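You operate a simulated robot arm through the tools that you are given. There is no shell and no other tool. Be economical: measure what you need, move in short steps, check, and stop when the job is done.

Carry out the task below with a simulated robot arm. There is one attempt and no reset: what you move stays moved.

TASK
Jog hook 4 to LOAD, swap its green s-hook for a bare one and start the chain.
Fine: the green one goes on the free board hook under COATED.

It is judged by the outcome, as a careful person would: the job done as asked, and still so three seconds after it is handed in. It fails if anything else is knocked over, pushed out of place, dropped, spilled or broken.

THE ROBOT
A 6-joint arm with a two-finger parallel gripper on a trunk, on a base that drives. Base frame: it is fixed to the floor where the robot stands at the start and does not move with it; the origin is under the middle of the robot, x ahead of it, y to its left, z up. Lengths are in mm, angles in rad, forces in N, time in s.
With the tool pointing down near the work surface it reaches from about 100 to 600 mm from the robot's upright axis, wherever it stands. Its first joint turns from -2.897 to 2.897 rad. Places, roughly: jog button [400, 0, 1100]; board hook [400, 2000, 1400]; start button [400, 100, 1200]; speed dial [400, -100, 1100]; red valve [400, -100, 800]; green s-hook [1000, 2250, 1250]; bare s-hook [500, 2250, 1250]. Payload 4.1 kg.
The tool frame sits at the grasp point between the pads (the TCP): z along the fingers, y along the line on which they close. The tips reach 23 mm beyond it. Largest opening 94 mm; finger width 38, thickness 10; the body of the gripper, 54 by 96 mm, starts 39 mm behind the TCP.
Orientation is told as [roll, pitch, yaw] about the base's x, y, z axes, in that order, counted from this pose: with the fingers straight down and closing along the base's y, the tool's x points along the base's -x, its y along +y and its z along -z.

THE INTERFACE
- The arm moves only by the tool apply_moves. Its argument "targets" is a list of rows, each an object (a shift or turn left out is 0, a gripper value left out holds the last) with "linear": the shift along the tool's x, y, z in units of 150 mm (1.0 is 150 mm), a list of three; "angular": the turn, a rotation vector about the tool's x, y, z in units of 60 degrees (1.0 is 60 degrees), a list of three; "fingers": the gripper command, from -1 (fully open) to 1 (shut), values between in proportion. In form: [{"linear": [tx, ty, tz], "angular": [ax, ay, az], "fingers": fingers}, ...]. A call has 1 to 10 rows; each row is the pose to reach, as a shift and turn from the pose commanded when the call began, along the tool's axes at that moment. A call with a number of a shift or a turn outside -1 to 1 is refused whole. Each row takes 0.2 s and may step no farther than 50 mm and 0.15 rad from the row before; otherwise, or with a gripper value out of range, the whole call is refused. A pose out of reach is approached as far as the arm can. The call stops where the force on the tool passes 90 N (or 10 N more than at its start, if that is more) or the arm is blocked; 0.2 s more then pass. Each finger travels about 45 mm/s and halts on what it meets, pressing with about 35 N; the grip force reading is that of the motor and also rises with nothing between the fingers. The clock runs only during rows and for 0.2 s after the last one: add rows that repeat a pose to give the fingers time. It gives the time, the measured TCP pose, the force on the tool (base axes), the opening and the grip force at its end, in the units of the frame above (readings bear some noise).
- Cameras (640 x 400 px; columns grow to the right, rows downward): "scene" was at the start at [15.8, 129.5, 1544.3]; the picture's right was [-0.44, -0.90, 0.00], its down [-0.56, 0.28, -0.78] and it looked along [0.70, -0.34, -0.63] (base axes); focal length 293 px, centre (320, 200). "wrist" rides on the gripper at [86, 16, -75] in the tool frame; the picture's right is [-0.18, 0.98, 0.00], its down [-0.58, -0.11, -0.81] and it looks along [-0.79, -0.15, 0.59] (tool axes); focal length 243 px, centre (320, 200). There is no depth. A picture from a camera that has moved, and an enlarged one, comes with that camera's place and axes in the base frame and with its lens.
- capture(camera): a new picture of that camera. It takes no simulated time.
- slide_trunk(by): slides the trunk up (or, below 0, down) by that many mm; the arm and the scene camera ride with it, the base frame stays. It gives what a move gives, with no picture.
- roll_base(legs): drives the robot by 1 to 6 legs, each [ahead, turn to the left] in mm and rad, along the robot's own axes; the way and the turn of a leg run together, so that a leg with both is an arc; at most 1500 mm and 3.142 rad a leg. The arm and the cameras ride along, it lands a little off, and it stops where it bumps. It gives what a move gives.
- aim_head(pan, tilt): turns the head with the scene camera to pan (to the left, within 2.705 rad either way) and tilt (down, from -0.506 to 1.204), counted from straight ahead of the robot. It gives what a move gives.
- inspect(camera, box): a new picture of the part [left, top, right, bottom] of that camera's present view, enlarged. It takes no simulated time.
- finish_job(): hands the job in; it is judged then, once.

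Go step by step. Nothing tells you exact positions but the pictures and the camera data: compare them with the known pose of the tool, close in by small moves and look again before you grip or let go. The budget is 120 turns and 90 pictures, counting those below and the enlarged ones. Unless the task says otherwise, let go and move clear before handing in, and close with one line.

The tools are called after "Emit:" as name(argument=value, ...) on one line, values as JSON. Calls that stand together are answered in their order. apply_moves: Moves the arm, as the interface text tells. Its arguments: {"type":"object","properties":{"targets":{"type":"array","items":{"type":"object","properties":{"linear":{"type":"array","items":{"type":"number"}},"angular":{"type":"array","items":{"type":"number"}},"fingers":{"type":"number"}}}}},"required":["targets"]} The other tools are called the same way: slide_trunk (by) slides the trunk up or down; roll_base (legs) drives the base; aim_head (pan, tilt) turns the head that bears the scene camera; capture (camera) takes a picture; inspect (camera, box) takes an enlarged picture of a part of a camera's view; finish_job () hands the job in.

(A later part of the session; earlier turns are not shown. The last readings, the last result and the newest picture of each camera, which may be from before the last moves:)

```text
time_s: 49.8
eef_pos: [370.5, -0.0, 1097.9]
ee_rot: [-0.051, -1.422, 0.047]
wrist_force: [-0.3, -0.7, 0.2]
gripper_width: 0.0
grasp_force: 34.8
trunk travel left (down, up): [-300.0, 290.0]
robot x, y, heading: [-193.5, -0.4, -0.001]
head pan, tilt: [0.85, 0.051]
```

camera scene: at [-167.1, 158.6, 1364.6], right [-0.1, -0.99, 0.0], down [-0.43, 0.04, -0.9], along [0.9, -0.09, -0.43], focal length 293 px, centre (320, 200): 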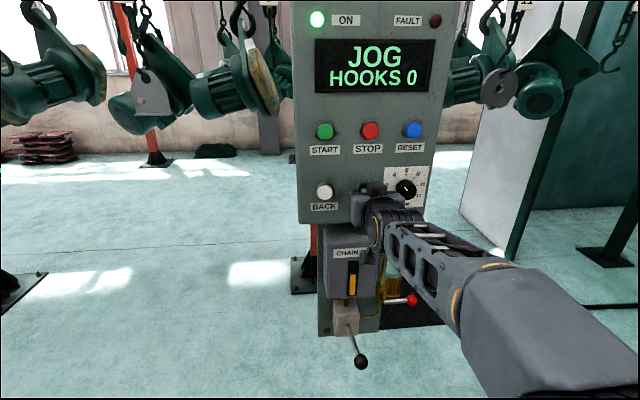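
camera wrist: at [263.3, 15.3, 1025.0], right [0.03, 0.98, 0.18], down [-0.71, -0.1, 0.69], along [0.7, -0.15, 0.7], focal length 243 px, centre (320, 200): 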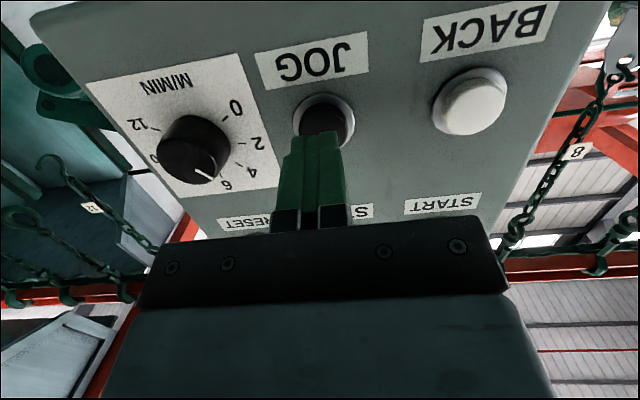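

Emit:
apply_moves(targets=[{"linear": [0, 0, 0.09], "fingers": 1}, {"linear": [0, 0, 0.09], "fingers": 1}, {"linear": [0, 0, 0.09], "fingers": 1}, {"linear": [0, 0, 0.09], "fingers": 1}, {"linear": [0, 0, 0.09], "fingers": 1}, {"linear": [0, 0, 0.09], "fingers": 1}, {"linear": [0, 0, -0.05], "fingers": 1}])

Emit:
inspect(camera="scene", box=[240, 20, 400, 120])

```text
time_s: 51.4
eef_pos: [363.3, -0.4, 1098.5]
ee_rot: [-0.051, -1.422, 0.047]
wrist_force: [-0.3, 0.4, 0.0]
gripper_width: 0.3
grasp_force: 34.6
trunk travel left (down, up): [-300.0, 290.0]
robot x, y, heading: [-195.3, -2.5, -0.006]
head pan, tilt: [0.85, 0.051]
```

```text
4.00 times, centred on (320, 70) of scene
camera zoom: at [-195.6, 236.2, 1401.7], right [0.75, -0.66, 0.0], down [-0.03, -0.04, -1.0], along [0.66, 0.75, -0.05], focal length 1171 px, centre (320, 720)
```

zoom: 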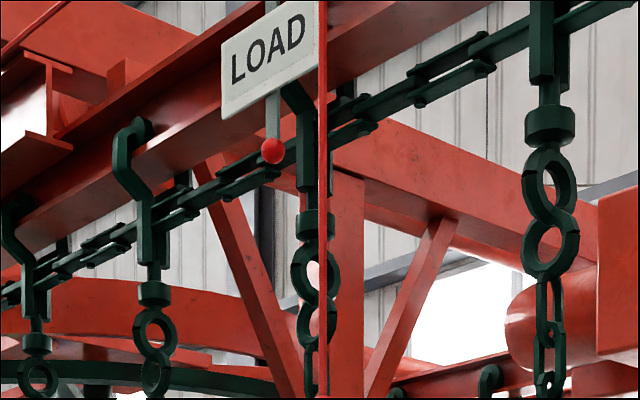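

Hook 4 is now about 35 mm short of the pointer (y≈1435). One short press should do it.

Emit:
apply_moves(targets=[{"linear": [0, 0, 0.05], "fingers": 1}, {"linear": [0, 0, 0.14], "fingers": 1}, {"linear": [0, 0, 0.14], "fingers": 1}, {"linear": [0, 0, 0.14], "fingers": 1}, {"linear": [0, 0, 0.14], "fingers": 1}, {"linear": [0, 0, 0.0], "fingers": 1}, {"linear": [0, 0, -0.2], "fingers": 1}, {"linear": [0, 0, -0.4], "fingers": 1}])

Emit:
inspect(camera="scene", box=[240, 20, 400, 120])

```text
time_s: 53.2
eef_pos: [302.6, 1.4, 1105.4]
ee_rot: [-0.046, -1.422, 0.04]
wrist_force: [-0.2, -0.1, 0.5]
gripper_width: 0.0
grasp_force: 35.1
trunk travel left (down, up): [-300.0, 290.0]
robot x, y, heading: [-193.9, -3.6, -0.003]
head pan, tilt: [0.85, 0.051]
```

```text
4.00 times, centred on (320, 70) of scene
camera zoom: at [-195.7, 236.2, 1401.7], right [0.75, -0.66, 0.0], down [-0.03, -0.04, -1.0], along [0.66, 0.75, -0.05], focal length 1171 px, centre (320, 720)
```

zoom: 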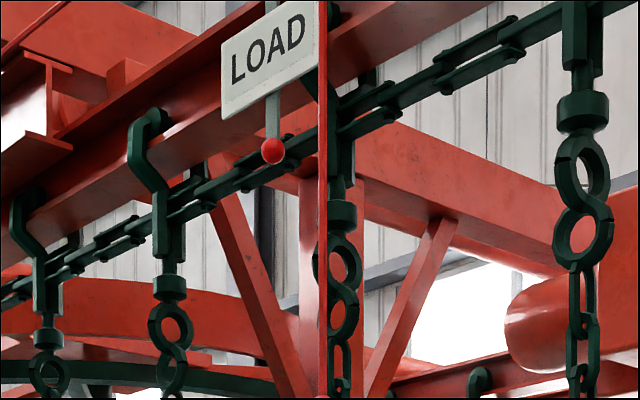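

Emit:
aim_head(pan=-0.1, tilt=0.45)

Emit:
inspect(camera="scene", box=[280, 0, 480, 240])

Emit:
aim_head(pan=0.85, tilt=0.05)

Emit:
inspect(camera="scene", box=[280, 30, 360, 80])

```text
time_s: 54.5
eef_pos: [300.9, 0.3, 1104.5]
ee_rot: [-0.046, -1.422, 0.043]
wrist_force: [0.0, -0.9, -0.6]
gripper_width: 0.3
grasp_force: 35.1
trunk travel left (down, up): [-300.0, 290.0]
robot x, y, heading: [-195.3, 1.5, -0.001]
head pan, tilt: [-0.099, 0.45]
```

```text
1.67 times, centred on (380, 120) of scene
camera zoom: at [-164.8, 158.6, 1364.6], right [-0.1, -0.99, 0.0], down [-0.43, 0.04, -0.9], along [0.9, -0.09, -0.43], focal length 488 px, centre (220, 333)
```

zoom: 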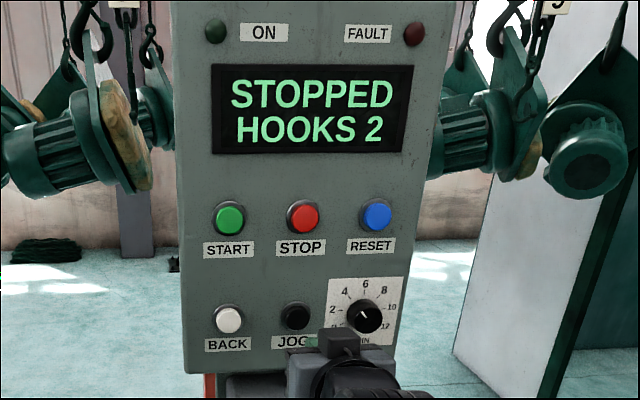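

```text
time_s: 55.7
eef_pos: [301.0, 0.5, 1104.9]
ee_rot: [-0.048, -1.422, 0.044]
wrist_force: [0.2, -0.9, 1.2]
gripper_width: 0.0
grasp_force: 34.8
trunk travel left (down, up): [-300.0, 290.0]
robot x, y, heading: [-196.7, -0.4, -0.006]
head pan, tilt: [0.85, 0.051]
```

```text
8.00 times, centred on (320, 55) of scene
camera zoom: at [-195.9, 236.2, 1401.6], right [0.75, -0.66, 0.0], down [-0.03, -0.04, -1.0], along [0.66, 0.75, -0.05], focal length 2342 px, centre (320, 1360)
```

zoom: 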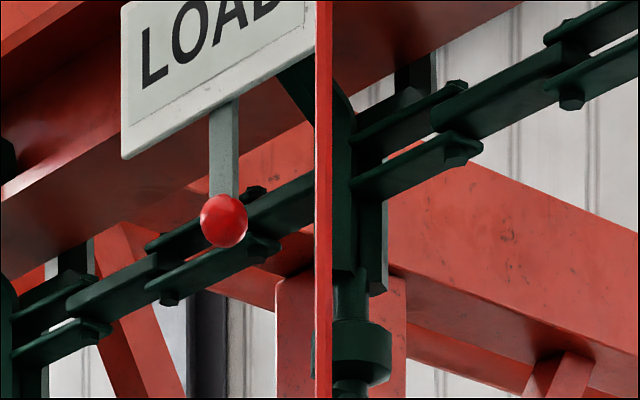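

The display shows STOPPED, HOOKS 2, and hook 4 is within about 15 mm of the pointer, so that's good. Next I retract, raise the trunk, and drive to the LOAD station at roughly (300, 1420).

Emit:
apply_moves(targets=[{"linear": [0, 0, -0.25], "fingers": 1}, {"linear": [0, 0, -0.5], "fingers": 1}])

Emit:
slide_trunk(by=120)

Emit:
roll_base(legs=[[0, 1.571], [1420, 0], [0, -1.571]])

Emit:
aim_head(pan=0.2, tilt=0.2)

Emit:
capture(camera="scene")

```text
time_s: 56.3
eef_pos: [247.1, 0.1, 1088.6]
ee_rot: [-0.028, -1.349, 0.028]
wrist_force: [0.3, -0.7, 0.1]
gripper_width: 0.3
grasp_force: 35.2
trunk travel left (down, up): [-300.0, 290.0]
robot x, y, heading: [-194.6, 1.9, -0.007]
head pan, tilt: [0.85, 0.051]
```

```text
time_s: 57.8
eef_pos: [232.0, -1.7, 1236.0]
ee_rot: [-0.041, -1.409, 0.038]
wrist_force: [0.4, 0.3, 0.9]
gripper_width: 0.0
grasp_force: 34.8
trunk travel left (down, up): [-420.0, 170.0]
robot x, y, heading: [-194.6, -1.3, 0.004]
head pan, tilt: [0.85, 0.051]
```

```text
time_s: 72.2
eef_pos: [307.5, 1369.9, 1233.9]
ee_rot: [-0.046, -1.405, 0.008]
wrist_force: [-0.4, 1.2, -0.9]
gripper_width: 0.0
grasp_force: 34.7
trunk travel left (down, up): [-420.0, 170.0]
robot x, y, heading: [-120.7, 1382.8, -0.032]
head pan, tilt: [0.85, 0.051]
```

```text
time_s: 73.2
eef_pos: [307.5, 1369.5, 1231.2]
ee_rot: [-0.045, -1.406, 0.008]
wrist_force: [-0.1, -0.3, 1.0]
gripper_width: 0.0
grasp_force: 35.0
trunk travel left (down, up): [-420.0, 170.0]
robot x, y, heading: [-120.3, 1385.5, -0.039]
head pan, tilt: [0.201, 0.201]
```

```text
52 pictures are left
camera scene: at [-83.4, 1570.1, 1507.8], right [0.16, -0.99, 0.0], down [-0.2, -0.03, -0.98], along [0.97, 0.16, -0.2], focal length 293 px, centre (320, 200)
```

scene: 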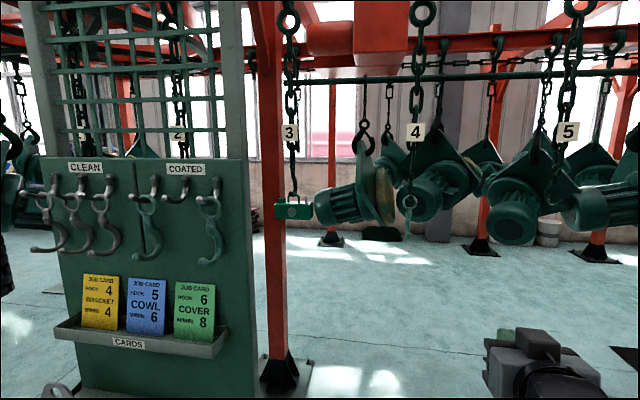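

I have a clear view of the board (CLEAN and COATED pegs, job cards) and hooks 3, 4 and 5. I'll zoom in on the board and hook 4.

Emit:
inspect(camera="scene", box=[20, 150, 240, 290])

Emit:
inspect(camera="scene", box=[60, 260, 240, 360])

Emit:
inspect(camera="scene", box=[360, 100, 480, 230])

```text
2.86 times, centred on (130, 220) of scene
camera zoom: at [-83.4, 1570.1, 1507.8], right [0.16, -0.99, 0.0], down [-0.2, -0.03, -0.98], along [0.97, 0.16, -0.2], focal length 836 px, centre (863, 143)
```

zoom: 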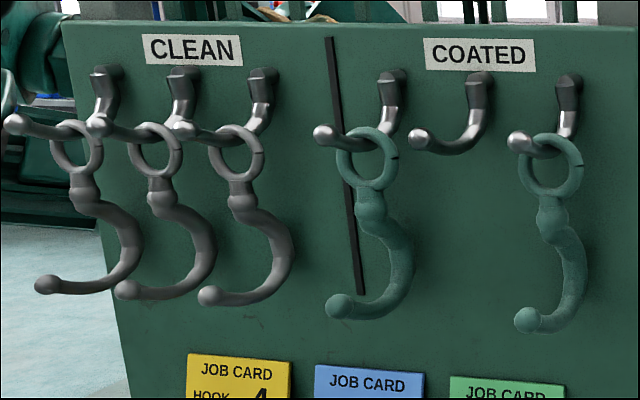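

```text
3.56 times, centred on (150, 310) of scene
camera zoom: at [-83.4, 1570.1, 1507.8], right [0.16, -0.99, 0.0], down [-0.2, -0.03, -0.98], along [0.97, 0.16, -0.2], focal length 1041 px, centre (924, -191)
```

zoom: 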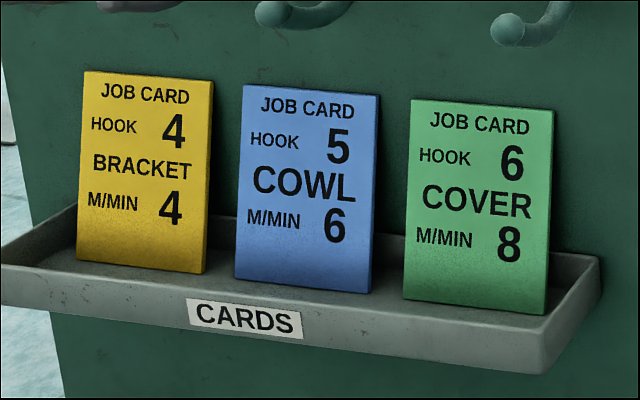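

```text
3.08 times, centred on (420, 165) of scene
camera zoom: at [-83.4, 1570.1, 1507.8], right [0.16, -0.99, 0.0], down [-0.2, -0.03, -0.98], along [0.97, 0.16, -0.2], focal length 901 px, centre (12, 308)
```

zoom: 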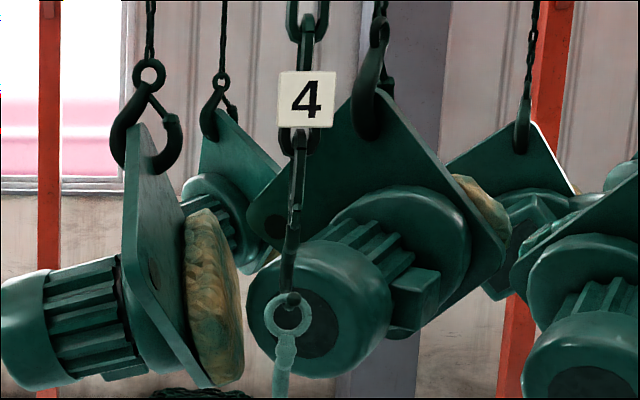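

The green S-hook has a closed ring that hangs on hook 4's J, which opens toward me. The middle COATED peg is free. I'll square up and drive closer.

Emit:
roll_base(legs=[[0, 0.036], [400, 0]])

Emit:
slide_trunk(by=50)

Emit:
aim_head(pan=-0.1, tilt=0.35)

Emit:
capture(camera="scene")

Emit:
capture(camera="wrist")

```text
time_s: 76.1
eef_pos: [708.7, 1384.3, 1231.9]
ee_rot: [-0.043, -1.404, 0.045]
wrist_force: [-0.1, -0.1, 0.2]
gripper_width: 0.3
grasp_force: 35.1
trunk travel left (down, up): [-420.0, 170.0]
robot x, y, heading: [280.8, 1384.7, 0.002]
head pan, tilt: [0.201, 0.201]
```

```text
time_s: 77.0
eef_pos: [706.6, 1384.9, 1281.7]
ee_rot: [-0.046, -1.405, 0.046]
wrist_force: [0.0, -0.2, 0.5]
gripper_width: 0.0
grasp_force: 34.9
trunk travel left (down, up): [-470.0, 120.0]
robot x, y, heading: [279.2, 1387.9, 0.001]
head pan, tilt: [0.201, 0.201]
```

```text
time_s: 77.8
eef_pos: [707.9, 1385.6, 1281.8]
ee_rot: [-0.044, -1.406, 0.046]
wrist_force: [0.2, -0.7, 0.1]
gripper_width: 0.0
grasp_force: 35.1
trunk travel left (down, up): [-470.0, 120.0]
robot x, y, heading: [278.2, 1383.6, -0.003]
head pan, tilt: [-0.099, 0.351]
```

```text
48 pictures are left
camera scene: at [310.5, 1543.2, 1543.8], right [-0.1, -1.0, 0.0], down [-0.34, 0.03, -0.94], along [0.93, -0.09, -0.34], focal length 293 px, centre (320, 200)
```

scene: 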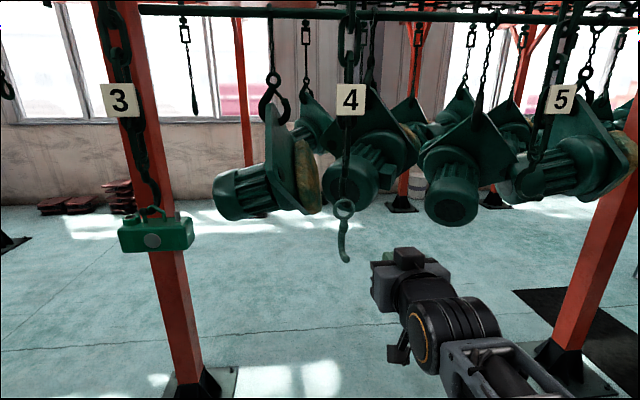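

```text
47 pictures are left
camera wrist: at [619.6, 1400.9, 1208.2], right [0.03, 0.98, 0.17], down [-0.7, -0.1, 0.71], along [0.71, -0.14, 0.69], focal length 243 px, centre (320, 200)
```

wrist: 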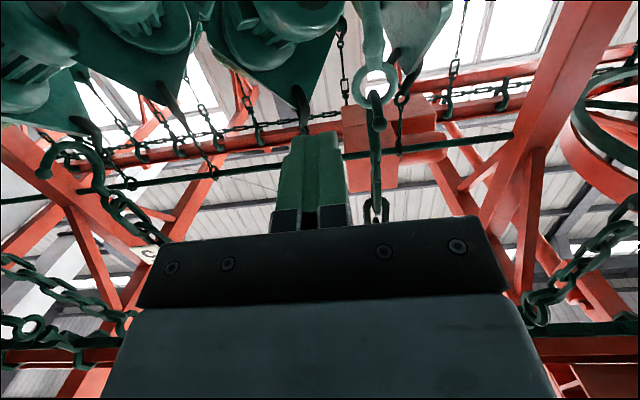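

Emit:
inspect(camera="scene", box=[304, 180, 384, 280])

Emit:
inspect(camera="wrist", box=[310, 0, 440, 130])

```text
4.00 times, centred on (344, 230) of scene
camera zoom: at [310.5, 1543.2, 1543.8], right [-0.1, -1.0, 0.0], down [-0.34, 0.03, -0.94], along [0.93, -0.09, -0.34], focal length 1171 px, centre (224, 80)
```

zoom: 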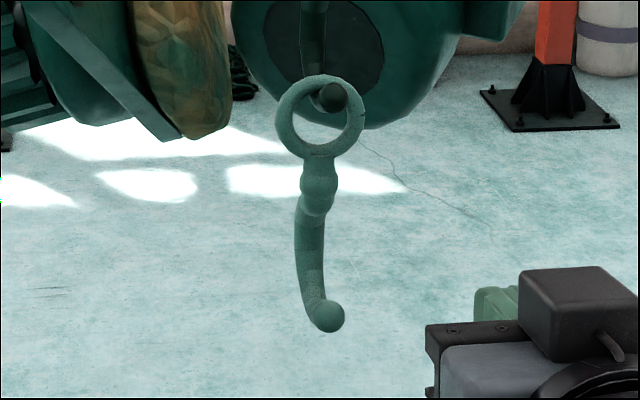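

```text
3.08 times, centred on (375, 65) of wrist
camera zoom: at [619.6, 1400.9, 1208.2], right [0.03, 0.98, 0.17], down [-0.7, -0.1, 0.71], along [0.71, -0.14, 0.69], focal length 746 px, centre (151, 615)
```

zoom: 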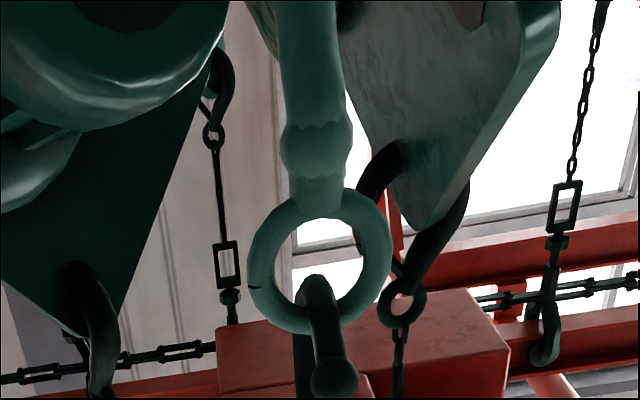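

Ring centre is at (890, 1433, 1312). The bead below it, around z≈1274, is the grip point. I'll open the fingers and line up in front.

Emit:
apply_moves(targets=[{"linear": [0, 0.16, 0.1], "fingers": -0.2}, {"linear": [0, 0.32, 0.2], "fingers": -0.2}, {"linear": [-0.06, 0.32, 0.4], "fingers": -0.2}, {"linear": [-0.085, 0.32, 0.6], "fingers": -0.2}, {"linear": [-0.085, 0.32, 0.7], "fingers": -0.2}])

Emit:
capture(camera="wrist")

Emit:
inspect(camera="scene", box=[264, 160, 424, 280])

```text
time_s: 79.0
eef_pos: [814.8, 1432.3, 1278.1]
ee_rot: [-0.043, -1.404, 0.046]
wrist_force: [0.2, 0.0, 0.6]
gripper_width: 56.5
grasp_force: 0.0
out of reach, approached as far as the arm can: row 1, 2
trunk travel left (down, up): [-470.0, 120.0]
robot x, y, heading: [281.8, 1386.0, 0.008]
head pan, tilt: [-0.099, 0.351]
```

```text
44 pictures are left
camera wrist: at [725.7, 1448.3, 1202.8], right [0.03, 0.98, 0.17], down [-0.7, -0.1, 0.71], along [0.71, -0.14, 0.69], focal length 243 px, centre (320, 200)
```

wrist: 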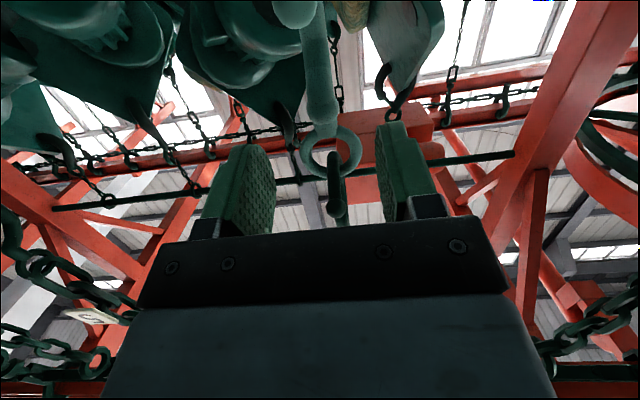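

```text
3.33 times, centred on (344, 220) of scene
camera zoom: at [310.7, 1543.1, 1543.8], right [-0.1, -0.99, 0.0], down [-0.34, 0.03, -0.94], along [0.93, -0.09, -0.34], focal length 976 px, centre (240, 133)
```

zoom: 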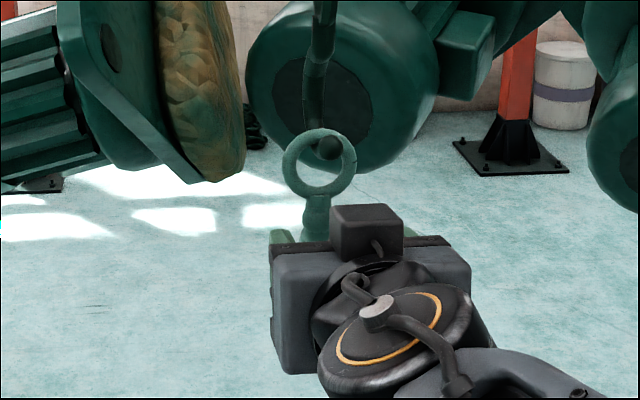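

Emit:
apply_moves(targets=[{"linear": [-0.02, 0.005, 0.15], "fingers": -0.2}, {"linear": [-0.035, 0.005, 0.3], "fingers": -0.2}, {"linear": [-0.05, 0.005, 0.4], "fingers": -0.2}, {"linear": [-0.054, 0.005, 0.48], "fingers": -0.2}])

Emit:
capture(camera="wrist")

```text
time_s: 80.0
eef_pos: [886.0, 1436.3, 1273.3]
ee_rot: [-0.049, -1.406, 0.048]
wrist_force: [0.2, 0.8, -0.7]
gripper_width: 56.5
grasp_force: 0.2
trunk travel left (down, up): [-470.0, 120.0]
robot x, y, heading: [281.8, 1384.5, 0.0]
head pan, tilt: [-0.099, 0.351]
```

```text
42 pictures are left
camera wrist: at [798.5, 1451.6, 1199.3], right [0.03, 0.98, 0.17], down [-0.7, -0.1, 0.71], along [0.71, -0.14, 0.69], focal length 243 px, centre (320, 200)
```

wrist: 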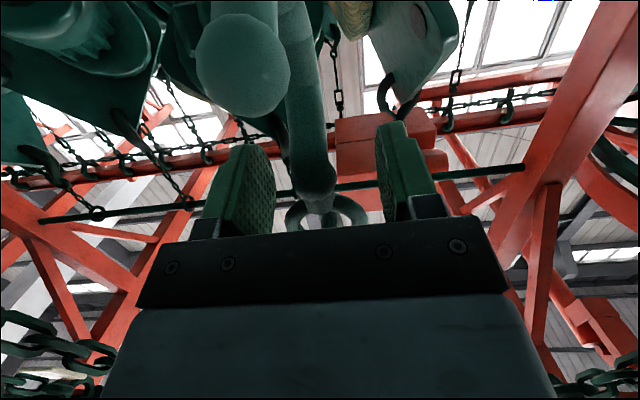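

The bead sits between the pads, so I'll close.

Emit:
apply_moves(targets=[{"fingers": 0.3}, {"fingers": 1}, {"fingers": 1}, {"fingers": 1}, {"fingers": 1}])

Emit:
capture(camera="wrist")

Emit:
inspect(camera="scene", box=[284, 140, 404, 240])

```text
time_s: 81.2
eef_pos: [885.6, 1436.0, 1273.5]
ee_rot: [-0.045, -1.406, 0.045]
wrist_force: [0.0, 0.0, 0.1]
gripper_width: 17.8
grasp_force: 35.4
trunk travel left (down, up): [-470.0, 120.0]
robot x, y, heading: [275.7, 1382.5, -0.001]
head pan, tilt: [-0.099, 0.351]
```

```text
41 pictures are left
camera wrist: at [798.5, 1451.7, 1199.2], right [0.03, 0.98, 0.17], down [-0.7, -0.1, 0.71], along [0.71, -0.14, 0.69], focal length 243 px, centre (320, 200)
```

wrist: 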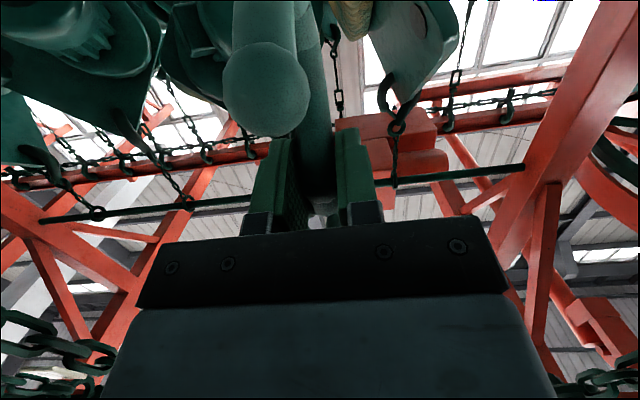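

```text
4.00 times, centred on (344, 190) of scene
camera zoom: at [310.8, 1543.1, 1543.8], right [-0.1, -0.99, 0.0], down [-0.34, 0.03, -0.94], along [0.93, -0.09, -0.34], focal length 1171 px, centre (224, 240)
```

zoom: 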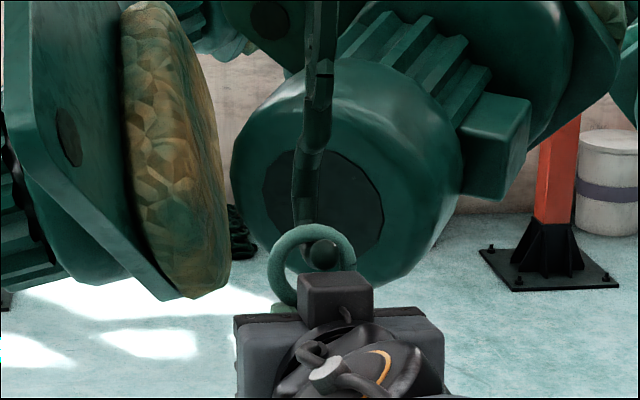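

Firm grip at 17.8 mm. I'll lift about 17 mm so the ring can clear the hook tip, then check.

Emit:
apply_moves(targets=[{"linear": [-0.056, 0, -0.009], "fingers": 1}, {"linear": [-0.112, 0, -0.019], "fingers": 1}])

Emit:
inspect(camera="scene", box=[304, 150, 384, 210])

```text
time_s: 81.8
eef_pos: [886.1, 1435.5, 1289.3]
ee_rot: [-0.04, -1.403, 0.043]
wrist_force: [-0.5, 0.3, -3.5]
gripper_width: 18.5
grasp_force: 35.0
trunk travel left (down, up): [-470.0, 120.0]
robot x, y, heading: [280.4, 1382.9, -0.003]
head pan, tilt: [-0.099, 0.351]
```

```text
6.67 times, centred on (344, 180) of scene
camera zoom: at [311.0, 1543.1, 1543.7], right [-0.1, -0.99, 0.0], down [-0.34, 0.03, -0.94], along [0.93, -0.09, -0.34], focal length 1952 px, centre (160, 333)
```

zoom: 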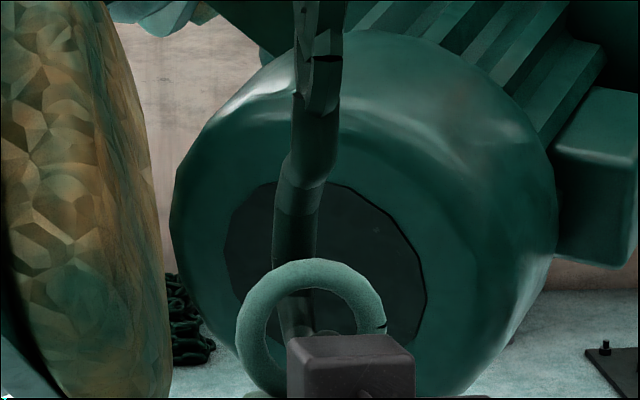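

Ring and tip are now roughly concentric. I'll pull back slowly along −x.

Emit:
apply_moves(targets=[{"linear": [-0.013, 0, 0], "fingers": 1}, {"linear": [0.0, 0, -0.08], "fingers": 1}, {"linear": [0.014, 0, -0.16], "fingers": 1}])

Emit:
inspect(camera="scene", box=[304, 150, 384, 210])

```text
time_s: 82.6
eef_pos: [861.6, 1434.2, 1289.5]
ee_rot: [-0.046, -1.401, 0.046]
wrist_force: [-0.1, 0.4, -17.7]
gripper_width: 18.2
grasp_force: 34.9
trunk travel left (down, up): [-470.0, 120.0]
robot x, y, heading: [278.0, 1385.9, -0.002]
head pan, tilt: [-0.099, 0.351]
```

```text
6.67 times, centred on (344, 180) of scene
camera zoom: at [312.0, 1543.3, 1543.5], right [-0.1, -0.99, 0.0], down [-0.34, 0.03, -0.94], along [0.93, -0.09, -0.34], focal length 1952 px, centre (160, 333)
```

zoom: 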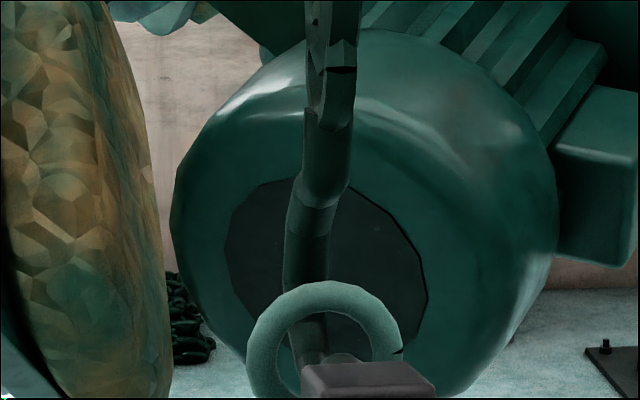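

The ring's lower edge is bearing up on the hook (17 N down on the tool), so I'm a bit too high. I'll go forward slightly and lower.

Emit:
apply_moves(targets=[{"linear": [0.0, 0, 0.05], "fingers": 1}, {"linear": [0.027, 0, 0.055], "fingers": 1}])

Emit:
apply_moves(targets=[{"linear": [0.02, 0, 0.003], "fingers": 1}])

Emit:
inspect(camera="scene", box=[304, 150, 384, 210])

```text
time_s: 83.2
eef_pos: [869.3, 1433.9, 1288.9]
ee_rot: [-0.047, -1.41, 0.047]
wrist_force: [-0.5, 0.0, -1.6]
gripper_width: 18.0
grasp_force: 34.8
trunk travel left (down, up): [-470.0, 120.0]
robot x, y, heading: [277.4, 1383.4, -0.002]
head pan, tilt: [-0.099, 0.351]
```

```text
time_s: 83.6
eef_pos: [869.2, 1432.8, 1284.3]
ee_rot: [-0.038, -1.407, 0.04]
wrist_force: [-0.7, -0.2, -2.0]
gripper_width: 18.2
grasp_force: 35.2
trunk travel left (down, up): [-470.0, 120.0]
robot x, y, heading: [279.7, 1383.8, 0.003]
head pan, tilt: [-0.099, 0.351]
```

```text
6.67 times, centred on (344, 180) of scene
camera zoom: at [310.8, 1543.1, 1543.8], right [-0.1, -0.99, 0.0], down [-0.34, 0.03, -0.94], along [0.93, -0.09, -0.34], focal length 1952 px, centre (160, 333)
```

zoom: 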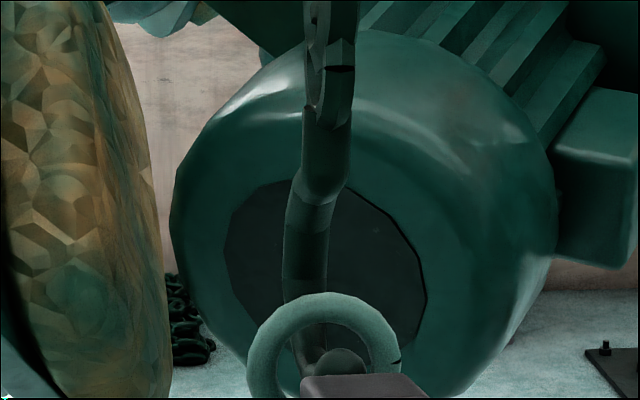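

Emit:
inspect(camera="wrist", box=[240, 80, 440, 240])

Emit:
aim_head(pan=-0.1, tilt=0.6)

Emit:
inspect(camera="scene", box=[284, 70, 404, 150])

```text
2.50 times, centred on (340, 160) of wrist
camera zoom: at [780.8, 1449.5, 1209.9], right [0.03, 0.98, 0.18], down [-0.7, -0.11, 0.71], along [0.71, -0.14, 0.69], focal length 606 px, centre (270, 300)
```

zoom: 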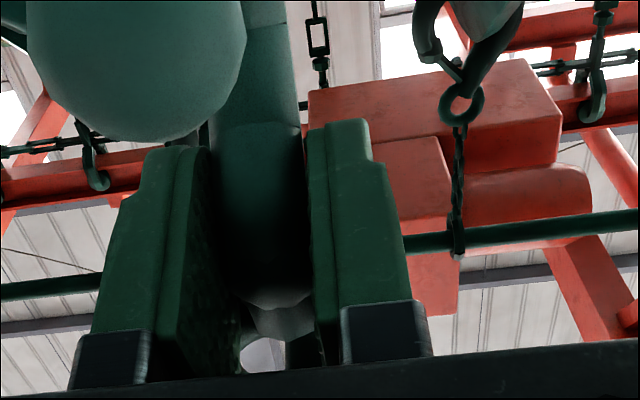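

```text
time_s: 84.4
eef_pos: [869.0, 1433.8, 1283.5]
ee_rot: [-0.043, -1.405, 0.045]
wrist_force: [0.2, 0.8, -2.1]
gripper_width: 18.0
grasp_force: 34.8
trunk travel left (down, up): [-470.0, 120.0]
robot x, y, heading: [275.1, 1385.6, -0.005]
head pan, tilt: [-0.099, 0.6]
```

```text
5.00 times, centred on (344, 110) of scene
camera zoom: at [306.1, 1543.6, 1521.1], right [-0.1, -0.99, 0.0], down [-0.56, 0.06, -0.83], along [0.82, -0.08, -0.56], focal length 1464 px, centre (200, 650)
```

zoom: 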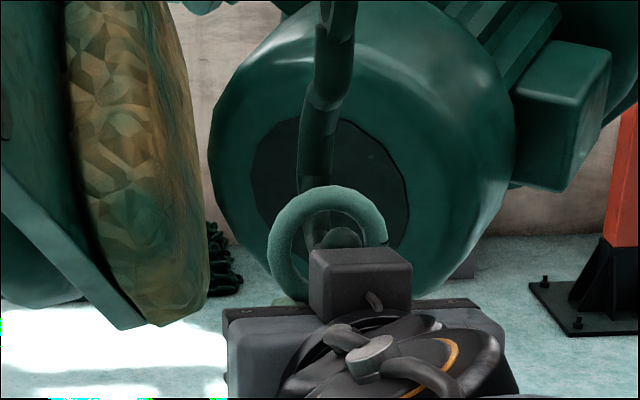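

Emit:
apply_moves(targets=[{"linear": [0.007, 0, -0.04], "fingers": 1}, {"linear": [0.014, 0, -0.08], "fingers": 1}])

Emit:
inspect(camera="scene", box=[284, 70, 404, 150])

```text
time_s: 85.0
eef_pos: [855.3, 1433.8, 1283.1]
ee_rot: [-0.049, -1.406, 0.049]
wrist_force: [0.1, 0.0, -1.7]
gripper_width: 18.3
grasp_force: 34.9
trunk travel left (down, up): [-470.0, 120.0]
robot x, y, heading: [275.7, 1387.0, -0.001]
head pan, tilt: [-0.099, 0.6]
```

```text
5.00 times, centred on (344, 110) of scene
camera zoom: at [305.9, 1543.6, 1521.0], right [-0.1, -0.99, 0.0], down [-0.56, 0.06, -0.83], along [0.82, -0.08, -0.56], focal length 1464 px, centre (200, 650)
```

zoom: 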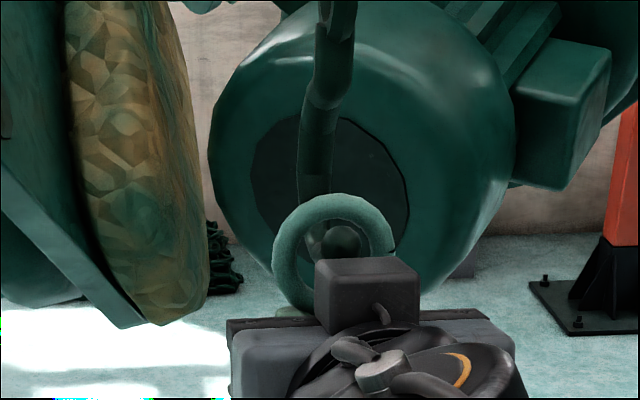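

It's moving freely at this height, so I'll continue back.

Emit:
apply_moves(targets=[{"linear": [0.009, 0, -0.06], "fingers": 1}, {"linear": [0.018, 0, -0.12], "fingers": 1}])

Emit:
inspect(camera="scene", box=[284, 70, 404, 150])

```text
time_s: 85.6
eef_pos: [837.3, 1433.8, 1285.1]
ee_rot: [-0.048, -1.406, 0.049]
wrist_force: [-0.7, 0.3, -0.9]
gripper_width: 18.1
grasp_force: 35.2
trunk travel left (down, up): [-470.0, 120.0]
robot x, y, heading: [281.3, 1385.8, 0.0]
head pan, tilt: [-0.099, 0.6]
```

```text
5.00 times, centred on (344, 110) of scene
camera zoom: at [305.8, 1543.6, 1521.0], right [-0.1, -0.99, 0.0], down [-0.56, 0.06, -0.83], along [0.82, -0.08, -0.56], focal length 1464 px, centre (200, 650)
```

zoom: 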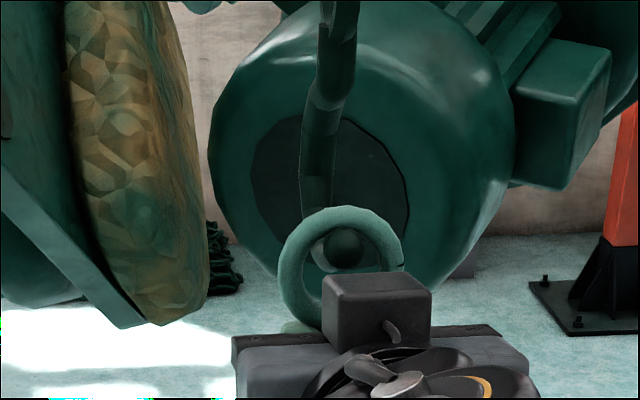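

Emit:
apply_moves(targets=[{"linear": [0.011, 0, -0.07], "fingers": 1}, {"linear": [0.022, 0, -0.14], "fingers": 1}])

Emit:
inspect(camera="scene", box=[284, 70, 404, 150])

```text
time_s: 86.2
eef_pos: [815.4, 1435.0, 1284.6]
ee_rot: [-0.045, -1.406, 0.046]
wrist_force: [0.0, 0.9, -2.7]
gripper_width: 18.1
grasp_force: 35.5
trunk travel left (down, up): [-470.0, 120.0]
robot x, y, heading: [281.3, 1382.0, 0.003]
head pan, tilt: [-0.099, 0.6]
```

```text
5.00 times, centred on (344, 110) of scene
camera zoom: at [305.8, 1543.6, 1521.0], right [-0.1, -0.99, 0.0], down [-0.56, 0.06, -0.83], along [0.82, -0.08, -0.56], focal length 1464 px, centre (200, 650)
```

zoom: 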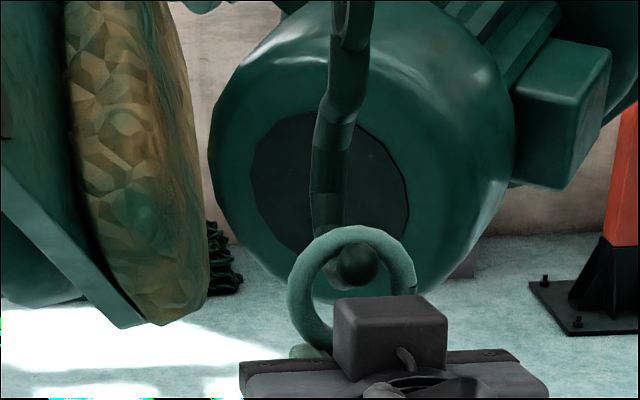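

The chain hook is being dragged along lightly because the ball tip is touching the ring's inner top. I'll raise about 5 mm and continue.

Emit:
apply_moves(targets=[{"linear": [-0.033, 0, 0.0], "fingers": 1}])

Emit:
apply_moves(targets=[{"linear": [0.008, 0, -0.05], "fingers": 1}, {"linear": [0.016, 0, -0.1], "fingers": 1}])

Emit:
inspect(camera="scene", box=[284, 70, 404, 150])

```text
time_s: 86.6
eef_pos: [817.6, 1433.8, 1288.8]
ee_rot: [-0.04, -1.407, 0.04]
wrist_force: [0.4, 0.0, -1.9]
gripper_width: 18.2
grasp_force: 34.6
trunk travel left (down, up): [-470.0, 120.0]
robot x, y, heading: [278.2, 1384.3, 0.001]
head pan, tilt: [-0.099, 0.6]
```

```text
time_s: 87.2
eef_pos: [801.9, 1434.8, 1289.9]
ee_rot: [-0.048, -1.409, 0.05]
wrist_force: [2.0, -0.4, 10.4]
gripper_width: 18.0
grasp_force: 35.3
trunk travel left (down, up): [-470.0, 120.0]
robot x, y, heading: [277.2, 1384.5, -0.002]
head pan, tilt: [-0.099, 0.6]
```

```text
5.00 times, centred on (344, 110) of scene
camera zoom: at [305.2, 1543.5, 1521.2], right [-0.1, -0.99, 0.0], down [-0.56, 0.06, -0.83], along [0.82, -0.08, -0.56], focal length 1464 px, centre (200, 650)
```

zoom: 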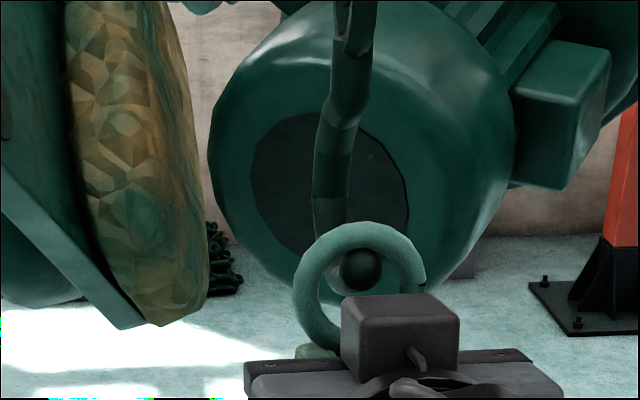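

Now there's 10 N upward: the ring top is riding on the upturned tip. I'll raise further in small steps with force feedback.

Emit:
apply_moves(targets=[{"linear": [-0.03, 0, 0.0], "fingers": 1}])

Emit:
apply_moves(targets=[{"linear": [-0.03, 0, 0.0], "fingers": 1}])

Emit:
inspect(camera="scene", box=[284, 70, 404, 150])

```text
time_s: 87.6
eef_pos: [804.3, 1433.4, 1292.4]
ee_rot: [-0.044, -1.404, 0.043]
wrist_force: [0.4, -0.5, -1.6]
gripper_width: 18.0
grasp_force: 35.0
trunk travel left (down, up): [-470.0, 120.0]
robot x, y, heading: [278.9, 1386.6, 0.0]
head pan, tilt: [-0.099, 0.6]
```

```text
time_s: 88.0
eef_pos: [804.8, 1433.1, 1298.8]
ee_rot: [-0.042, -1.405, 0.044]
wrist_force: [-0.5, 0.9, -2.5]
gripper_width: 18.2
grasp_force: 34.8
trunk travel left (down, up): [-470.0, 120.0]
robot x, y, heading: [277.7, 1385.6, -0.004]
head pan, tilt: [-0.099, 0.6]
```

```text
5.00 times, centred on (344, 110) of scene
camera zoom: at [305.9, 1543.6, 1521.0], right [-0.1, -0.99, 0.0], down [-0.56, 0.06, -0.83], along [0.82, -0.08, -0.56], focal length 1464 px, centre (200, 650)
```

zoom: 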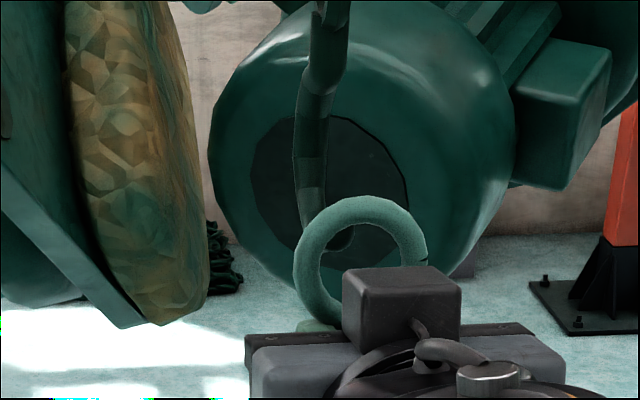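

The hook swung back and the ring is free. I'll withdraw.

Emit:
apply_moves(targets=[{"linear": [0.02, 0, -0.15], "fingers": 1}, {"linear": [0.04, 0, -0.35], "fingers": 1}, {"linear": [0.06, 0, -0.55], "fingers": 1}])

Emit:
aim_head(pan=-0.1, tilt=0.45)

Emit:
capture(camera="scene")

```text
time_s: 88.8
eef_pos: [721.0, 1434.0, 1304.9]
ee_rot: [-0.042, -1.405, 0.045]
wrist_force: [0.1, 0.6, -2.1]
gripper_width: 18.6
grasp_force: 34.6
trunk travel left (down, up): [-470.0, 120.0]
robot x, y, heading: [277.4, 1386.0, -0.0]
head pan, tilt: [-0.099, 0.6]
```

```text
time_s: 89.5
eef_pos: [721.4, 1433.1, 1305.3]
ee_rot: [-0.044, -1.405, 0.044]
wrist_force: [0.1, 0.0, -1.8]
gripper_width: 17.9
grasp_force: 34.7
trunk travel left (down, up): [-470.0, 120.0]
robot x, y, heading: [277.9, 1384.8, -0.002]
head pan, tilt: [-0.099, 0.45]
```

```text
29 pictures are left
camera scene: at [309.5, 1543.2, 1534.5], right [-0.1, -0.99, 0.0], down [-0.43, 0.04, -0.9], along [0.9, -0.09, -0.44], focal length 293 px, centre (320, 200)
```

scene: 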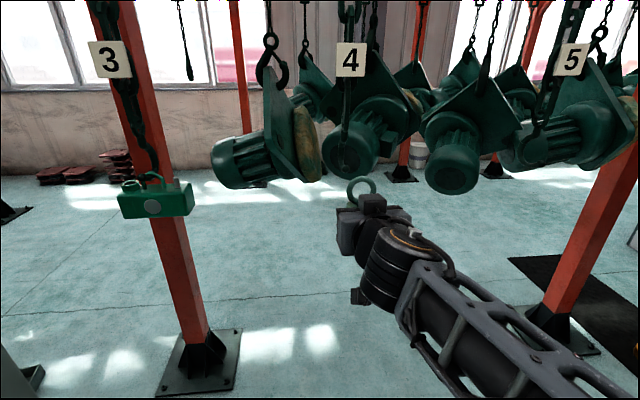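

The green S-hook is off. Next I'll look at the board from here to triangulate the pegs.

Emit:
aim_head(pan=1.1, tilt=0.25)

Emit:
capture(camera="scene")

```text
time_s: 90.9
eef_pos: [722.9, 1432.9, 1304.6]
ee_rot: [-0.044, -1.406, 0.045]
wrist_force: [0.3, 0.5, -1.6]
gripper_width: 18.1
grasp_force: 34.9
trunk travel left (down, up): [-470.0, 120.0]
robot x, y, heading: [280.0, 1385.1, 0.003]
head pan, tilt: [1.1, 0.25]
```

```text
28 pictures are left
camera scene: at [260.5, 1635.6, 1553.2], right [0.89, -0.45, 0.0], down [-0.11, -0.22, -0.97], along [0.44, 0.86, -0.25], focal length 293 px, centre (320, 200)
```

scene: 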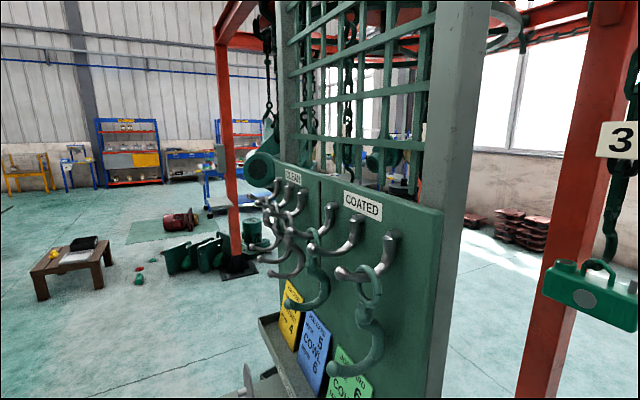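

The board pegs are triangulated: the free COATED peg's tip is at (415, 1957, 1397), pegs are 72 mm apart, and CLEAN pegs are at y≈2134/2209/2281. I'll drive to stand in front of the free peg.

Emit:
roll_base(legs=[[-480, 0], [0, 1.571], [580, 0], [0, -1.55]])

Emit:
slide_trunk(by=70)

Emit:
aim_head(pan=-0.1, tilt=0.3)

Emit:
capture(camera="scene")

```text
time_s: 104.3
eef_pos: [229.2, 2050.1, 1304.7]
ee_rot: [-0.043, -1.405, 0.103]
wrist_force: [0.5, -1.1, -3.1]
gripper_width: 18.0
grasp_force: 35.5
trunk travel left (down, up): [-470.0, 120.0]
robot x, y, heading: [-208.2, 1976.3, 0.057]
head pan, tilt: [1.1, 0.25]
```

```text
time_s: 105.4
eef_pos: [228.4, 2049.8, 1373.7]
ee_rot: [-0.044, -1.405, 0.102]
wrist_force: [-0.2, -0.6, -1.0]
gripper_width: 18.4
grasp_force: 34.9
trunk travel left (down, up): [-540.0, 50.0]
robot x, y, heading: [-209.7, 1977.6, 0.061]
head pan, tilt: [1.1, 0.25]
```

```text
time_s: 106.8
eef_pos: [228.3, 2050.9, 1375.2]
ee_rot: [-0.044, -1.405, 0.103]
wrist_force: [-0.2, -0.2, -2.2]
gripper_width: 18.0
grasp_force: 35.6
trunk travel left (down, up): [-540.0, 50.0]
robot x, y, heading: [-214.5, 1976.6, 0.059]
head pan, tilt: [-0.099, 0.3]
```

```text
27 pictures are left
camera scene: at [-187.8, 2135.7, 1618.5], right [-0.04, -1.0, 0.0], down [-0.3, 0.01, -0.96], along [0.95, -0.04, -0.3], focal length 293 px, centre (320, 200)
```

scene: 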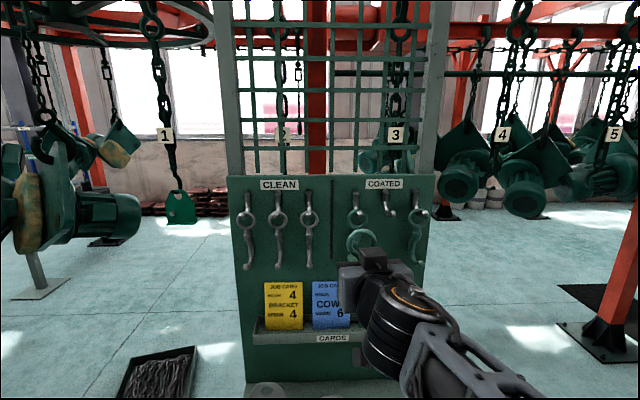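

Emit:
roll_base(legs=[[0, -0.06], [80, 0]])

Emit:
apply_moves(targets=[{"linear": [0, -0.15, 0], "fingers": 1}, {"linear": [0, -0.3, 0], "fingers": 1}, {"linear": [0, -0.44, 0], "fingers": 1}])

Emit:
inspect(camera="scene", box=[300, 150, 460, 270])

```text
time_s: 108.3
eef_pos: [313.0, 2024.8, 1375.3]
ee_rot: [-0.043, -1.405, 0.046]
wrist_force: [0.6, 0.3, -2.0]
gripper_width: 18.3
grasp_force: 35.3
trunk travel left (down, up): [-540.0, 50.0]
robot x, y, heading: [-126.8, 1975.3, -0.001]
head pan, tilt: [-0.099, 0.3]
```

```text
time_s: 109.1
eef_pos: [315.2, 1966.3, 1373.3]
ee_rot: [-0.079, -1.399, 0.077]
wrist_force: [-0.1, 0.6, -1.3]
gripper_width: 18.4
grasp_force: 35.0
out of reach, approached as far as the arm can: row 2, 3
trunk travel left (down, up): [-540.0, 50.0]
robot x, y, heading: [-128.3, 1977.7, 0.001]
head pan, tilt: [-0.099, 0.3]
```

```text
3.33 times, centred on (380, 210) of scene
camera zoom: at [-97.8, 2133.9, 1618.5], right [-0.1, -1.0, 0.0], down [-0.29, 0.03, -0.96], along [0.95, -0.09, -0.3], focal length 976 px, centre (120, 167)
```

zoom: 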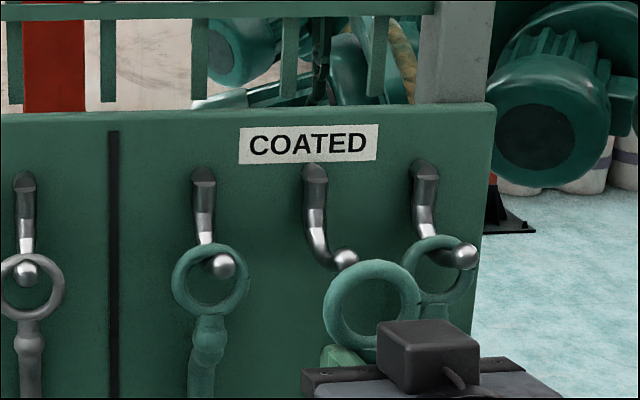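

The held ring is at (321, 1969, 1412) and the free peg tip at (415, 1950, 1398). I'll move so the ring is just in front of the tip.

Emit:
apply_moves(targets=[{"linear": [0, 0, 0.15], "fingers": 1}, {"linear": [0.005, -0.04, 0.3], "fingers": 1}, {"linear": [0.013, -0.075, 0.42], "fingers": 1}])

Emit:
inspect(camera="scene", box=[320, 180, 440, 260])

```text
time_s: 109.9
eef_pos: [376.1, 1956.9, 1362.5]
ee_rot: [-0.043, -1.404, 0.044]
wrist_force: [0.0, 0.5, -2.6]
gripper_width: 18.1
grasp_force: 35.0
trunk travel left (down, up): [-540.0, 50.0]
robot x, y, heading: [-133.8, 1976.3, -0.001]
head pan, tilt: [-0.099, 0.3]
```

```text
5.00 times, centred on (380, 220) of scene
camera zoom: at [-97.5, 2133.8, 1618.5], right [-0.1, -1.0, 0.0], down [-0.29, 0.03, -0.96], along [0.95, -0.09, -0.3], focal length 1464 px, centre (20, 100)
```

zoom: 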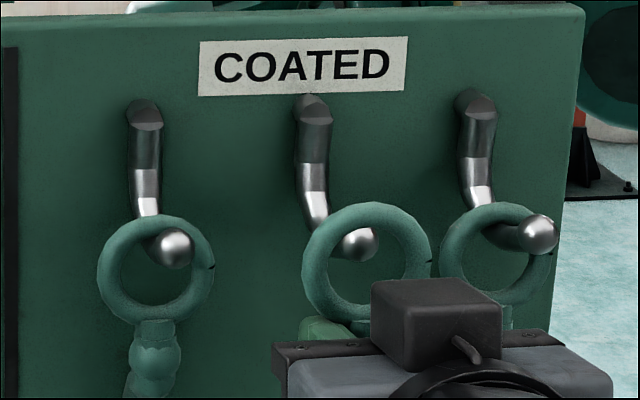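

Emit:
apply_moves(targets=[{"linear": [0.03, -0.057, 0.03], "fingers": 1}, {"linear": [0.02, -0.057, 0.14], "fingers": 1}])

Emit:
inspect(camera="scene", box=[320, 180, 440, 260])

```text
time_s: 110.5
eef_pos: [398.4, 1946.3, 1354.6]
ee_rot: [-0.044, -1.404, 0.043]
wrist_force: [-0.5, 0.9, -2.0]
gripper_width: 18.1
grasp_force: 34.5
trunk travel left (down, up): [-540.0, 50.0]
robot x, y, heading: [-130.2, 1977.9, -0.001]
head pan, tilt: [-0.099, 0.3]
```

```text
5.00 times, centred on (380, 220) of scene
camera zoom: at [-97.2, 2133.8, 1618.5], right [-0.1, -1.0, 0.0], down [-0.29, 0.03, -0.96], along [0.95, -0.09, -0.3], focal length 1464 px, centre (20, 100)
```

zoom: 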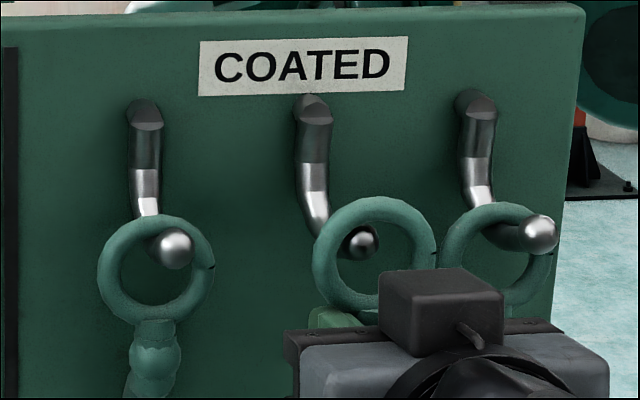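

Nearly concentric once advanced; I'll nudge +2 mm in y and pass over the tip.

Emit:
apply_moves(targets=[{"linear": [-0.01, 0.015, 0.06], "fingers": 1}, {"linear": [-0.015, 0.015, 0.13], "fingers": 1}])

Emit:
inspect(camera="scene", box=[320, 180, 440, 260])

```text
time_s: 111.1
eef_pos: [416.5, 1949.2, 1353.8]
ee_rot: [-0.042, -1.404, 0.045]
wrist_force: [0.4, 0.7, -2.0]
gripper_width: 18.1
grasp_force: 34.7
trunk travel left (down, up): [-540.0, 50.0]
robot x, y, heading: [-130.2, 1976.8, -0.002]
head pan, tilt: [-0.099, 0.3]
```

```text
5.00 times, centred on (380, 220) of scene
camera zoom: at [-97.4, 2133.9, 1618.5], right [-0.1, -1.0, 0.0], down [-0.29, 0.03, -0.96], along [0.95, -0.09, -0.3], focal length 1464 px, centre (20, 100)
```

zoom: 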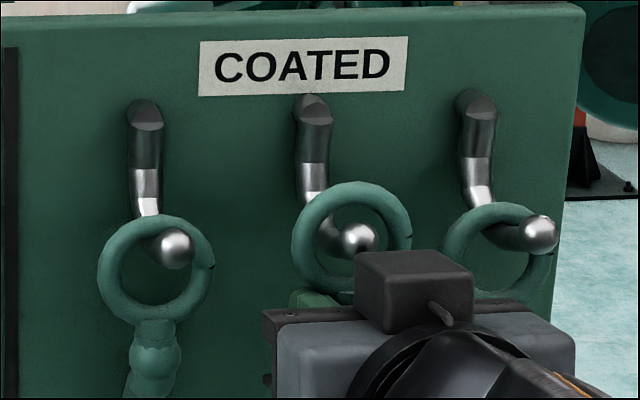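

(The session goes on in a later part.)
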